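You operate a simulated robot arm through the tools that you are given. There is no shell and no other tool. Be economical: measure what you need, move in short steps, check, and stop when the job is done.

You run a simulated robot arm. Do the job below in one go: nothing can be reset, and whatever is moved stays where it is left.

JOB
Put the purple pad on the beige wooden block on the bench top.

Only the result counts: the job must be done as asked and must still hold three seconds after the hand-in. Knocking over, shifting, dropping, spilling or breaking anything else fails it.

ROBOT AND FRAMES
A 6-joint arm with a two-finger parallel gripper, fixed in place. Base frame: the origin is at the foot of the arm, x ahead of it, y to its left, z up; the work surface is at about z = 0. Lengths are in mm, angles in degrees, forces in N, time in s.
With the tool pointing down near the work surface it reaches from about 180 to 460 mm from the base axis. Its first joint turns from -70.0 to 70.0 degrees. Payload 1.9 kg.
The TCP is the grasp point between the finger pads, 23 mm short of the fingertips. In the tool frame z runs along the fingers and y along their closing line. The gripper opens to 94 mm. The fingers are 38 mm wide and 10 mm thick; the gripper's body (54 by 96 mm) begins 39 mm behind the TCP.
Orientation is that of the tool frame in the base frame, as a unit quaternion [x, y, z, w]. With the fingers straight down and closing along the base's y, the tool's x points along the base's -x, its y along +y and its z along -z.

CONTROLS
- The arm moves only by the tool move_arm. Its argument "moves" is a list of rows, each a list of 3 entries, a list of its own where there are three numbers: the shift along the tool's x, y, z in units of 250 mm (1.0 is 250 mm), then the turn, a rotation vector about the tool's x, y, z in units of 120 degrees (1.0 is 120 degrees), then the opening, from 0 (shut) to 1 (fully open). In form: [[[dx, dy, dz], [rx, ry, rz], fingers], ...]. A call has 1 to 10 rows; each row is the pose to reach, as a shift and turn from the pose commanded when the call began, along the tool's axes at that moment. A call with a number of a shift or a turn outside -1 to 1 is refused whole. A row lasts 0.2 s, in which the tool goes at most 50 mm and 8.6 degrees; a call with a longer step from one row to the next is refused whole, and so is a gripper value outside its range. A pose out of reach is approached as far as the arm can. The call stops where the force on the tool passes 40 N (or 10 N more than at its start, if that is more) or the arm is blocked; 0.2 s more then pass. Each finger travels about 108 mm/s and halts on what it meets, pressing with about 25 N; the grip force reading is that of the motor and also rises with nothing between the fingers. The clock runs only during rows and for 0.2 s after the last one: add rows that repeat a pose to give the fingers time. It gives the time, the measured TCP pose, the force on the tool (base axes), the opening and the grip force at its end, in the units of the frame above (readings bear some noise).
- Cameras (640 x 400 px; columns grow to the right, rows downward): "scene" is fixed at [68.1, 324.3, 425.9]; the picture's right is [-0.63, -0.78, 0.00], its down [-0.43, 0.35, -0.83] and it looks along [0.65, -0.53, -0.55] (base axes); focal length 221 px, centre (320, 200). "wrist" rides on the gripper at [-39, 0, -44] in the tool frame; the picture's right is [0.00, -1.00, 0.00], its down [0.97, 0.00, -0.24] and it looks along [0.24, 0.00, 0.97] (tool axes); focal length 218 px, centre (320, 200).
- capture(camera): a new picture of that camera. No time passes.
- pixel_to_xyz(camera, pixels): for up to 12 pixels [column, row] of the newest picture of that camera ("zoom" is the newest enlarged one), the place [x, y, z] in the base frame of the surface seen there, good to about 3 mm. No time passes.
- close_up(camera, box): a new picture of the part [left, top, right, bottom] of that camera's present view, enlarged. No time passes.
- hand_in(): hands the job in; it is judged then, once.

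Go step by step. Measure first, check grasps and placings, and put right what went wrong. The budget is 60 turns and 26 pictures, counting those below and the enlarged ones. Unless the task says otherwise, let go and move clear before handing in, and close with one line.

The tools are called after "Request:" as a command line: name --argument value ..., lists and objects as JSON in quotes. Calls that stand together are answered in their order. move_arm: Moves the arm, as the interface text tells. Its arguments: {"type":"object","properties":{"moves":{"type":"array","items":{"type":"array"}}},"required":["moves"]} The other tools are called the same way: capture (camera) takes a picture; pixel_to_xyz (camera, pixels) gives the place of the surface under pixels of a picture; close_up (camera, box) takes an enlarged picture of a part of a camera's view; hand_in () hands the job in.

At the start:

```text
clock: 0.0
tool_pos: [252.4, 168.6, 295.5]
orientation: [0.0, 1.0, 0.0, 0.0]
wrist_force: [0.6, -0.1, 0.1]
finger_gap: 94.5
grip_force: 0.0
```

scene: 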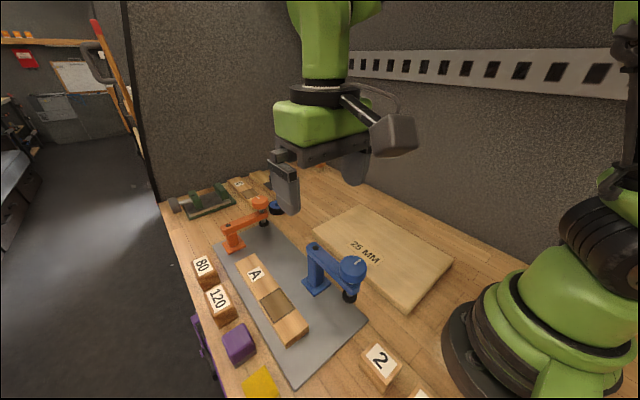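
wrist: 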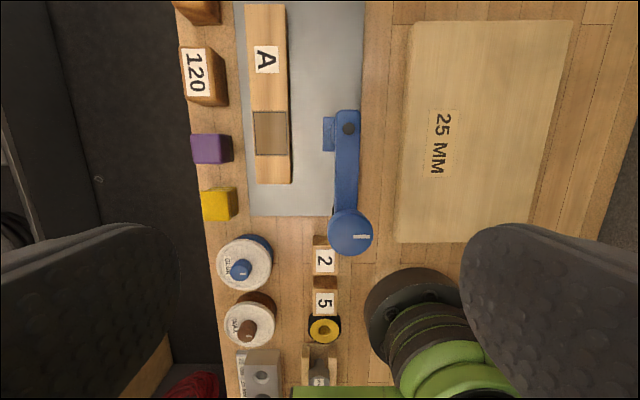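

The wrist view shows a purple item at (210,149), and two beige wooden candidates: board "A" and the "25 MM" slab. I'll look closer before choosing.

Request:
close_up --camera "scene" --box '[160, 240, 400, 400]'

Request:
close_up --camera "wrist" --box '[170, 0, 410, 240]'

Request:
pixel_to_xyz --camera "wrist" --pixels '[[210, 149], [195, 137], [195, 162], [222, 149], [270, 132], [270, 90], [270, 175], [480, 130], [410, 25], [230, 110], [300, 200], [220, 190]]'

```text
2.50 times, centred on (280, 320) of scene
```

zoom: 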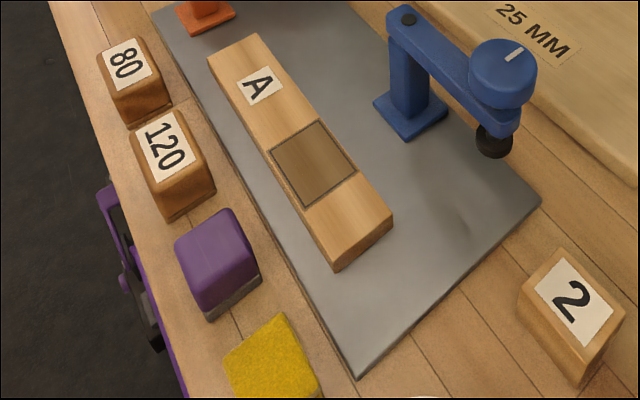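

```text
1.67 times, centred on (290, 120) of wrist
```

zoom: 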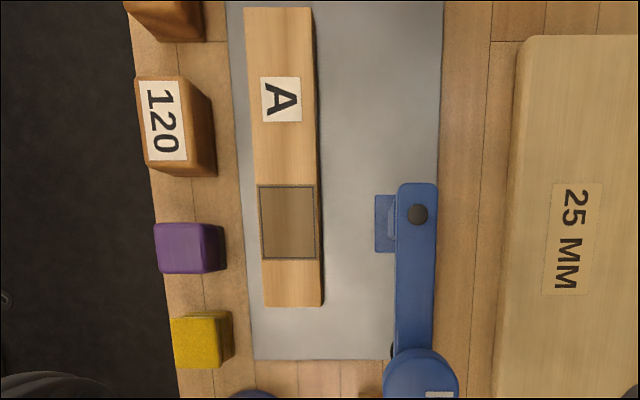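

```text
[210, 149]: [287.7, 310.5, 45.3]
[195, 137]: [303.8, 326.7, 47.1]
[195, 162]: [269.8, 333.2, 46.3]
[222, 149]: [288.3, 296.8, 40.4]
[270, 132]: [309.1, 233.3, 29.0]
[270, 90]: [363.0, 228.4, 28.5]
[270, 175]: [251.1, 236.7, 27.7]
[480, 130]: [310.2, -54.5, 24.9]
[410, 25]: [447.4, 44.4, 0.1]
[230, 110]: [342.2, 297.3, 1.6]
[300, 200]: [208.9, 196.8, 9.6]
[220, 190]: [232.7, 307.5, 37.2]
```

The purple pad (purple over a grey layer) is at about (287,312), with its top near z 46. Board "A" sits on a grey plate and the pale "25 MM" slab sits right on the bench. I'll check the other wooden items before deciding.

Request:
close_up --camera "wrist" --box '[200, 220, 420, 400]'

Request:
close_up --camera "scene" --box '[150, 150, 310, 270]'

Request:
close_up --camera "scene" --box '[290, 190, 510, 330]'

```text
2.22 times, centred on (310, 310) of wrist
```

zoom: 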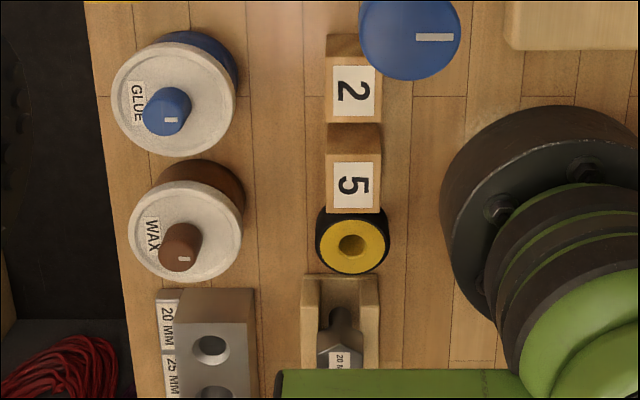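

```text
3.33 times, centred on (230, 210) of scene
```

zoom: 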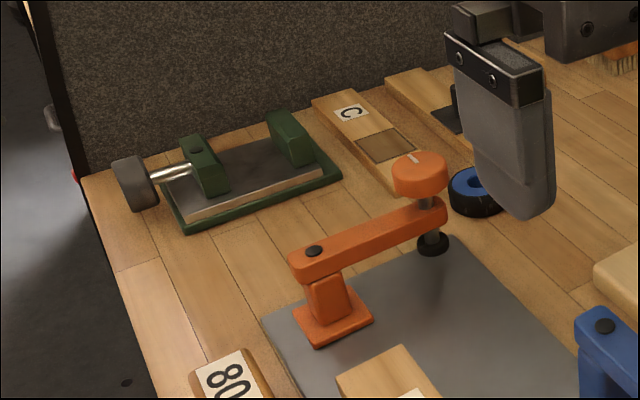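

```text
2.86 times, centred on (400, 260) of scene
```

zoom: 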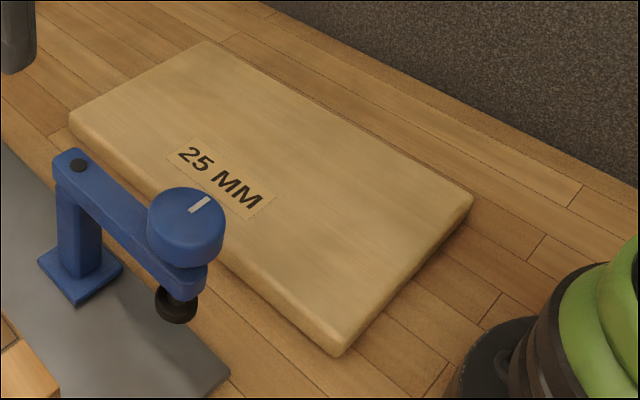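

The "25 MM" slab is the pale beige block lying directly on the bench, so that's the target. I'll move above the purple pad at z≈150 and measure its edges.

Request:
move_arm --moves '[[[-0.03, 0.12, 0.11], [0, 0, 0], 0.9], [[-0.06, 0.24, 0.22], [0, 0, 0], 0.8], [[-0.09, 0.36, 0.33], [0, 0, 0], 0.7], [[-0.12, 0.48, 0.44], [0, 0, 0], 0.7], [[-0.14, 0.58, 0.56], [0, 0, 0], 0.7], [[-0.14, 0.58, 0.56], [0, 0, 0], 0.7]]'

Request:
capture --camera "wrist"

```text
clock: 1.4
tool_pos: [287.7, 309.6, 156.0]
orientation: [0.0, 1.0, 0.0, 0.001]
wrist_force: [0.1, -1.3, -0.2]
finger_gap: 66.3
grip_force: 0.1
```

```text
18 pictures are left
```

wrist: 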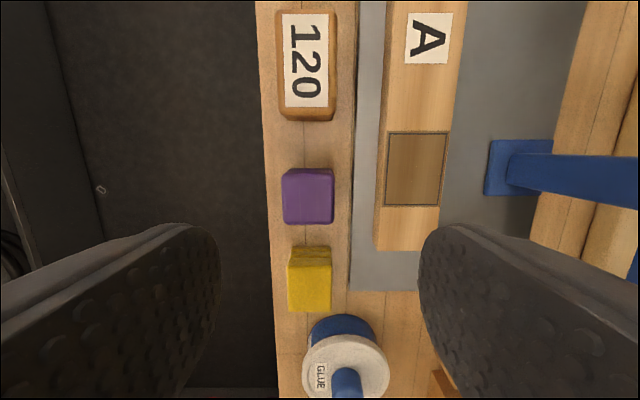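

The pad fills about cols 283-334, rows 168-224, with a slight yaw. I'll measure its corners and its neighbours.

Request:
pixel_to_xyz --camera "wrist" --pixels '[[285, 178], [287, 221], [329, 172], [330, 219], [308, 196], [305, 118], [310, 250], [343, 195], [278, 200], [310, 236], [360, 200], [382, 200]]'

Request:
close_up --camera "wrist" --box '[250, 130, 370, 260]'

```text
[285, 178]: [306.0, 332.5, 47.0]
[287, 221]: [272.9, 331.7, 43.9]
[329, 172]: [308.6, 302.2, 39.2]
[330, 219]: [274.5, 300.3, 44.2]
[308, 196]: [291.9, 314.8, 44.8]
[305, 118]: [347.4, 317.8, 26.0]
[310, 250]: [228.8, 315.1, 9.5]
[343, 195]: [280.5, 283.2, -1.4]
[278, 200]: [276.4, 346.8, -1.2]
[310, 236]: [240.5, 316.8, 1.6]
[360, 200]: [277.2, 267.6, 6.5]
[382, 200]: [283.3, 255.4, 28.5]
```

```text
3.08 times, centred on (310, 195) of wrist
```

zoom: 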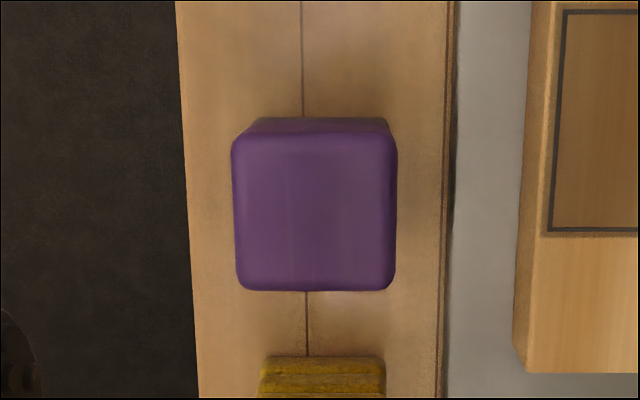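

Pad centre is about (291,316), about 36 mm wide in y, top at z≈46, and roughly square to the base axes. I'll correct x and y and come down partway.

Request:
move_arm --moves '[[[-0.013, 0.02, 0.1], [0, 0, 0], 0.7], [[-0.013, 0.02, 0.2], [0, 0, 0], 0.7], [[-0.013, 0.02, 0.28], [0, 0, 0], 0.7], [[-0.013, 0.02, 0.28], [0, 0, 0], 0.7]]'

```text
clock: 2.4
tool_pos: [288.8, 316.6, 85.0]
orientation: [0.0, 1.0, 0.001, 0.0]
wrist_force: [-0.4, -0.6, -0.8]
finger_gap: 65.5
grip_force: 0.1
```

The TCP is at (289,317,85), centred over the pad. I'll go down to z≈28 and then close.

Request:
move_arm --moves '[[[-0.008, 0, 0.08], [0, 0, 0], 0.7], [[-0.008, 0, 0.16], [0, 0, 0], 0.7], [[-0.008, 0, 0.228], [0, 0, 0], 0.7], [[-0.008, 0, 0.228], [0, 0, 0], 0.7], [[-0.008, 0, 0.228], [0, 0, 0], 0.55], [[-0.008, 0, 0.228], [0, 0, 0], 0.4], [[-0.008, 0, 0.228], [0, 0, 0], 0.25], [[-0.008, 0, 0.228], [0, 0, 0], 0.25]]'

Request:
close_up --camera "scene" --box '[160, 240, 400, 400]'

```text
clock: 3.3
tool_pos: [290.8, 319.7, 30.2]
orientation: [0.001, 1.0, 0.0, 0.0]
wrist_force: [-1.7, -5.4, 7.9]
finger_gap: 68.0
grip_force: 3.3
stopped in row 4: the force on the tool passed its limit (the readings are from after the stop); the commanded pose is now the measured one
```

```text
2.50 times, centred on (280, 320) of scene
```

zoom: 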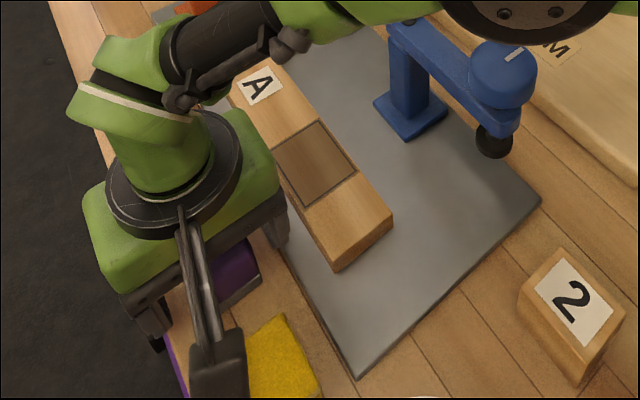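

The move stopped at z 30, most likely because the inner fingertip touched the edge of the grey plate (y≈274, z≈6). I'll raise a little, narrow the fingers to about 52 mm and recentre.

Request:
move_arm --moves '[[[0, 0, -0.04], [0, 0, 0], 0.7], [[0, 0, -0.04], [0, 0, 0], 0.63], [[0, -0.012, -0.04], [0, 0, 0], 0.55], [[0, -0.012, -0.04], [0, 0, 0], 0.55]]'

Request:
capture --camera "wrist"

```text
clock: 4.3
tool_pos: [292.5, 316.7, 41.0]
orientation: [0.001, 1.0, 0.002, 0.001]
wrist_force: [-0.4, -0.5, -0.5]
finger_gap: 51.8
grip_force: 0.1
```

```text
15 pictures are left
```

wrist: 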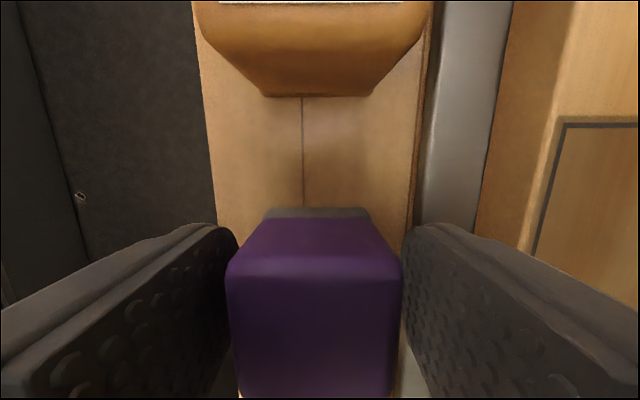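

The pad sits centred between the fingers. I'll go down 10 mm and close.

Request:
move_arm --moves '[[[0, 0, 0.02], [0, 0, 0], 0.55], [[0, 0, 0.04], [0, 0, 0], 0.55], [[0, 0, 0.04], [0, 0, 0], 0.45], [[0, 0, 0.04], [0, 0, 0], 0.35], [[0, 0, 0.04], [0, 0, 0], 0.2], [[0, 0, 0.04], [0, 0, 0], 0.2], [[0, 0, 0.04], [0, 0, 0], 0.2]]'

```text
clock: 5.9
tool_pos: [290.4, 316.8, 29.7]
orientation: [0.001, 1.0, 0.001, 0.001]
wrist_force: [-0.5, 0.3, 1.2]
finger_gap: 39.5
grip_force: 24.9
```

The fingers hold the pad at a gap of 39.5 mm and 25 N. I'll lift straight up to z≈160 and check.

Request:
move_arm --moves '[[[0, 0, -0.06], [0, 0, 0], 0.2], [[0, 0, -0.16], [0, 0, 0], 0.2], [[0, 0, -0.3], [0, 0, 0], 0.2], [[0, 0, -0.44], [0, 0, 0], 0.2], [[0, 0, -0.52], [0, 0, 0], 0.2], [[0, 0, -0.52], [0, 0, 0], 0.2]]'

Request:
capture --camera "scene"

Request:
capture --camera "wrist"

```text
clock: 7.3
tool_pos: [290.3, 313.9, 162.5]
orientation: [0.001, 1.0, 0.002, 0.001]
wrist_force: [0.3, 0.0, -0.8]
finger_gap: 39.7
grip_force: 25.0
```

```text
14 pictures are left
```

scene: 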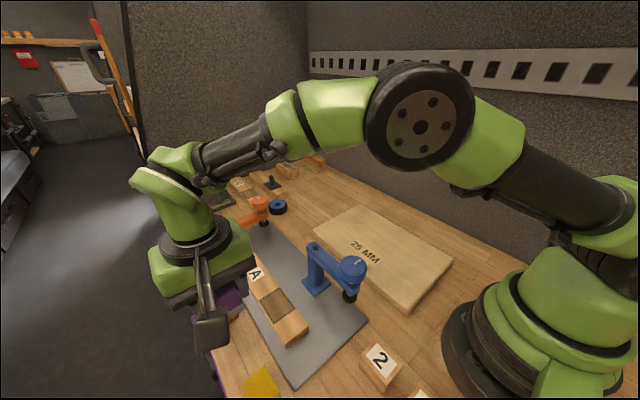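

```text
13 pictures are left
```

wrist: 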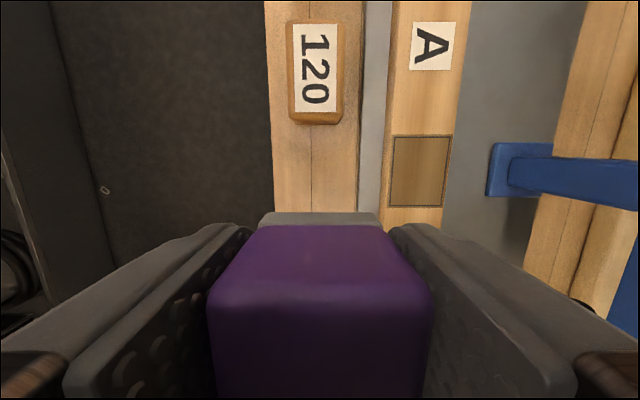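

The pad is held at z 162 with its underside at about 132. Before crossing I'll check the blue clamp's height, the slab's extent and the far wooden pieces in the scene view.

Request:
pixel_to_xyz --camera "scene" --pixels '[[352, 260], [314, 247], [358, 209], [318, 232], [402, 305], [450, 262], [385, 255], [287, 172], [317, 162], [242, 187], [382, 358], [260, 203]]'

Request:
close_up --camera "scene" --box '[200, 130, 360, 230]'

```text
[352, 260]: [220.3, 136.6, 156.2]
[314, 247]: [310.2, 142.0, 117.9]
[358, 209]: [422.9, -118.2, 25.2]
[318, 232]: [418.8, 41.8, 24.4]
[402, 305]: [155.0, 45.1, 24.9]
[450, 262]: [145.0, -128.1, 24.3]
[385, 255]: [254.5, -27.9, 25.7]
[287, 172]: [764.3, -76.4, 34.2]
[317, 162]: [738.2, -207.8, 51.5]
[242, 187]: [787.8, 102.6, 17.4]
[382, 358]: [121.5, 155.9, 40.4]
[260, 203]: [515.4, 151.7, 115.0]
```

```text
4.00 times, centred on (280, 180) of scene
```

zoom: 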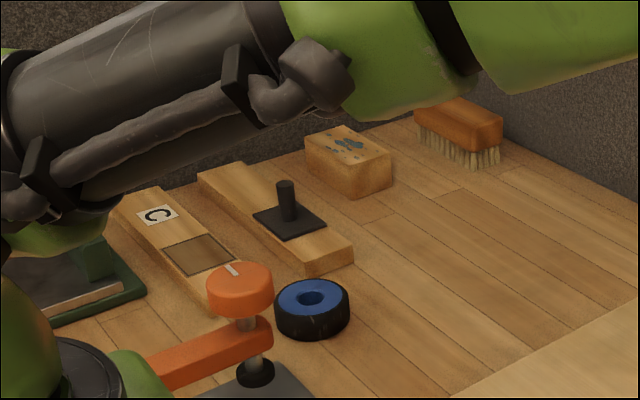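

The far wooden pieces are out of reach, so the slab stands (x 150–420, y -120–42, top z 25). The blue clamp reaches z≈156, so I'll rise to z≈230 before crossing.

Request:
move_arm --moves '[[[0, 0, -0.14], [0, 0, 0], 0.2], [[0, 0, -0.28], [0, 0, 0], 0.2], [[0, -0.14, -0.28], [0, 0, 0], 0.2], [[0, -0.28, -0.28], [0, 0, 0], 0.2], [[0, -0.42, -0.28], [0, 0, 0], 0.2], [[0, -0.56, -0.28], [0, 0, 0], 0.2], [[0, -0.7, -0.28], [0, 0, 0], 0.2], [[0, -0.84, -0.28], [0, 0, 0], 0.2], [[0, -0.98, -0.28], [0, 0, 0], 0.2]]'

Request:
move_arm --moves '[[[0, -0.14, 0], [0, 0, 0], 0.2], [[0, -0.28, 0], [0, 0, 0], 0.2], [[0, -0.42, 0], [0, 0, 0], 0.2], [[0, -0.46, 0], [0, 0, 0], 0.2], [[0, -0.46, 0], [0, 0, 0], 0.2]]'

Request:
capture --camera "scene"

```text
clock: 9.3
tool_pos: [289.9, 72.2, 228.0]
orientation: [0.001, 1.0, 0.001, 0.001]
wrist_force: [0.2, 0.1, -0.4]
finger_gap: 39.4
grip_force: 25.2
```

```text
clock: 10.5
tool_pos: [290.4, -44.4, 228.7]
orientation: [0.001, 1.0, 0.001, 0.001]
wrist_force: [-0.2, -0.1, -0.7]
finger_gap: 39.3
grip_force: 25.0
```

```text
11 pictures are left
```

scene: 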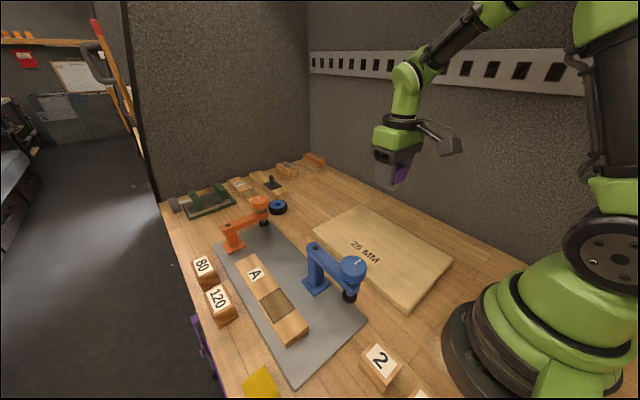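

The pad is over the slab at (290,-44) and nothing else has moved. Contact should come at TCP z≈55; I'll lower to about 63.

Request:
move_arm --moves '[[[0, 0, 0.14], [0, 0, 0], 0.2], [[0, 0, 0.28], [0, 0, 0], 0.2], [[0, 0, 0.42], [0, 0, 0], 0.2], [[0, 0, 0.54], [0, 0, 0], 0.2], [[0, 0, 0.62], [0, 0, 0], 0.2], [[0, 0, 0.66], [0, 0, 0], 0.2], [[0, 0, 0.66], [0, 0, 0], 0.2]]'

```text
clock: 12.1
tool_pos: [291.5, -44.5, 62.4]
orientation: [0.001, 1.0, 0.002, 0.0]
wrist_force: [0.3, -0.4, -0.8]
finger_gap: 39.6
grip_force: 25.1
```

The TCP is at z 62.4, about 7 mm above contact. I'll ease down in small steps.

Request:
move_arm --moves '[[[0, 0, 0.01], [0, 0, 0], 0.2], [[0, 0, 0.018], [0, 0, 0], 0.2], [[0, 0, 0.024], [0, 0, 0], 0.2], [[0, 0, 0.028], [0, 0, 0], 0.2], [[0, 0, 0.028], [0, 0, 0], 0.2]]'

Request:
close_up --camera "scene" --box '[320, 180, 480, 300]'

```text
clock: 13.3
tool_pos: [290.2, -43.2, 58.7]
orientation: [0.001, 1.0, 0.001, 0.0]
wrist_force: [0.6, -0.1, -1.2]
finger_gap: 39.5
grip_force: 24.9
```

```text
3.33 times, centred on (400, 240) of scene
```

zoom: 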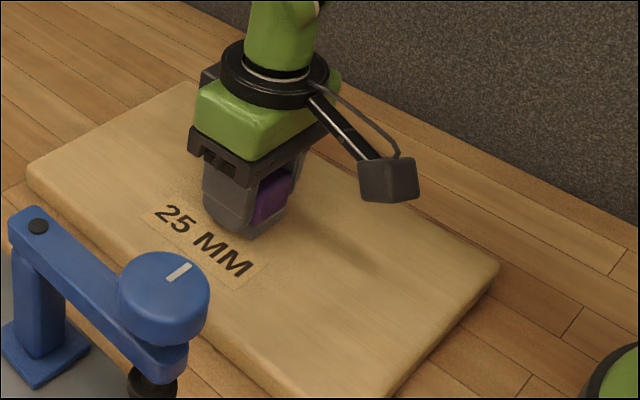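

No contact yet at z 58.7 (no upward force). I'll continue in about 1 mm steps.

Request:
move_arm --moves '[[[0, 0, 0.004], [0, 0, 0], 0.2], [[0, 0, 0.008], [0, 0, 0], 0.2], [[0, 0, 0.01], [0, 0, 0], 0.2], [[0, 0, 0.01], [0, 0, 0], 0.2]]'

```text
clock: 14.3
tool_pos: [290.9, -43.8, 55.3]
orientation: [0.001, 1.0, 0.002, 0.002]
wrist_force: [-4.7, 0.7, 22.2]
finger_gap: 39.4
grip_force: 25.0
```

The 22 N upward force shows the pad is seated on the slab. I'll ease back slightly, open, and retreat straight up.

Request:
move_arm --moves '[[[0, 0, -0.003], [0, 0, 0], 0.2], [[0, 0, -0.003], [0, 0, 0], 0.45], [[0, 0, -0.003], [0, 0, 0], 0.55], [[0, 0, -0.003], [0, 0, 0], 0.65], [[0, 0, -0.003], [0, 0, 0], 0.65], [[0, 0, -0.1], [0, 0, 0], 0.65], [[0, 0, -0.25], [0, 0, 0], 0.65], [[0, 0, -0.4], [0, 0, 0], 0.65], [[0, 0, -0.55], [0, 0, 0], 0.65], [[0, 0, -0.55], [0, 0, 0], 0.65]]'

Request:
capture --camera "scene"

Request:
capture --camera "wrist"

```text
clock: 16.5
tool_pos: [288.5, -42.1, 194.7]
orientation: [0.001, 1.0, 0.001, 0.001]
wrist_force: [-0.4, 0.2, 0.1]
finger_gap: 61.0
grip_force: 0.1
```

```text
9 pictures are left
```

scene: 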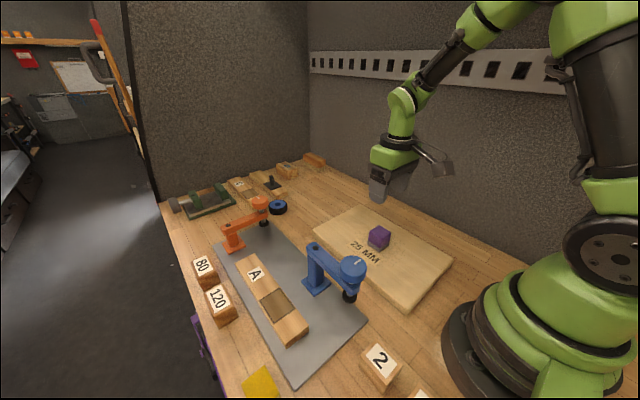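

```text
8 pictures are left
```

wrist: 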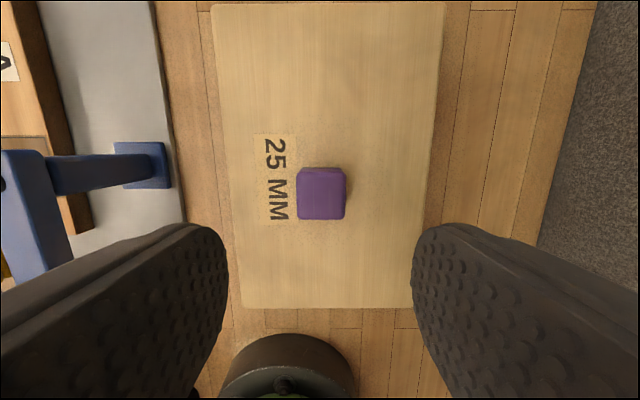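

The pad stands flat in the middle of the slab (scene (379,237), wrist (321,193)), the gripper is clear, and everything else is where it was. I'll hand in.

Request:
hand_in

```text
The job is handed in.
```

The purple pad is resting flat on the beige "25 MM" wooden block, with the gripper clear. I took that block as the one meant because it lies directly on the bench. One fingertip briefly touched something during the first grasp attempt, probably the grey plate's edge, but nothing looked shifted in the last pictures.
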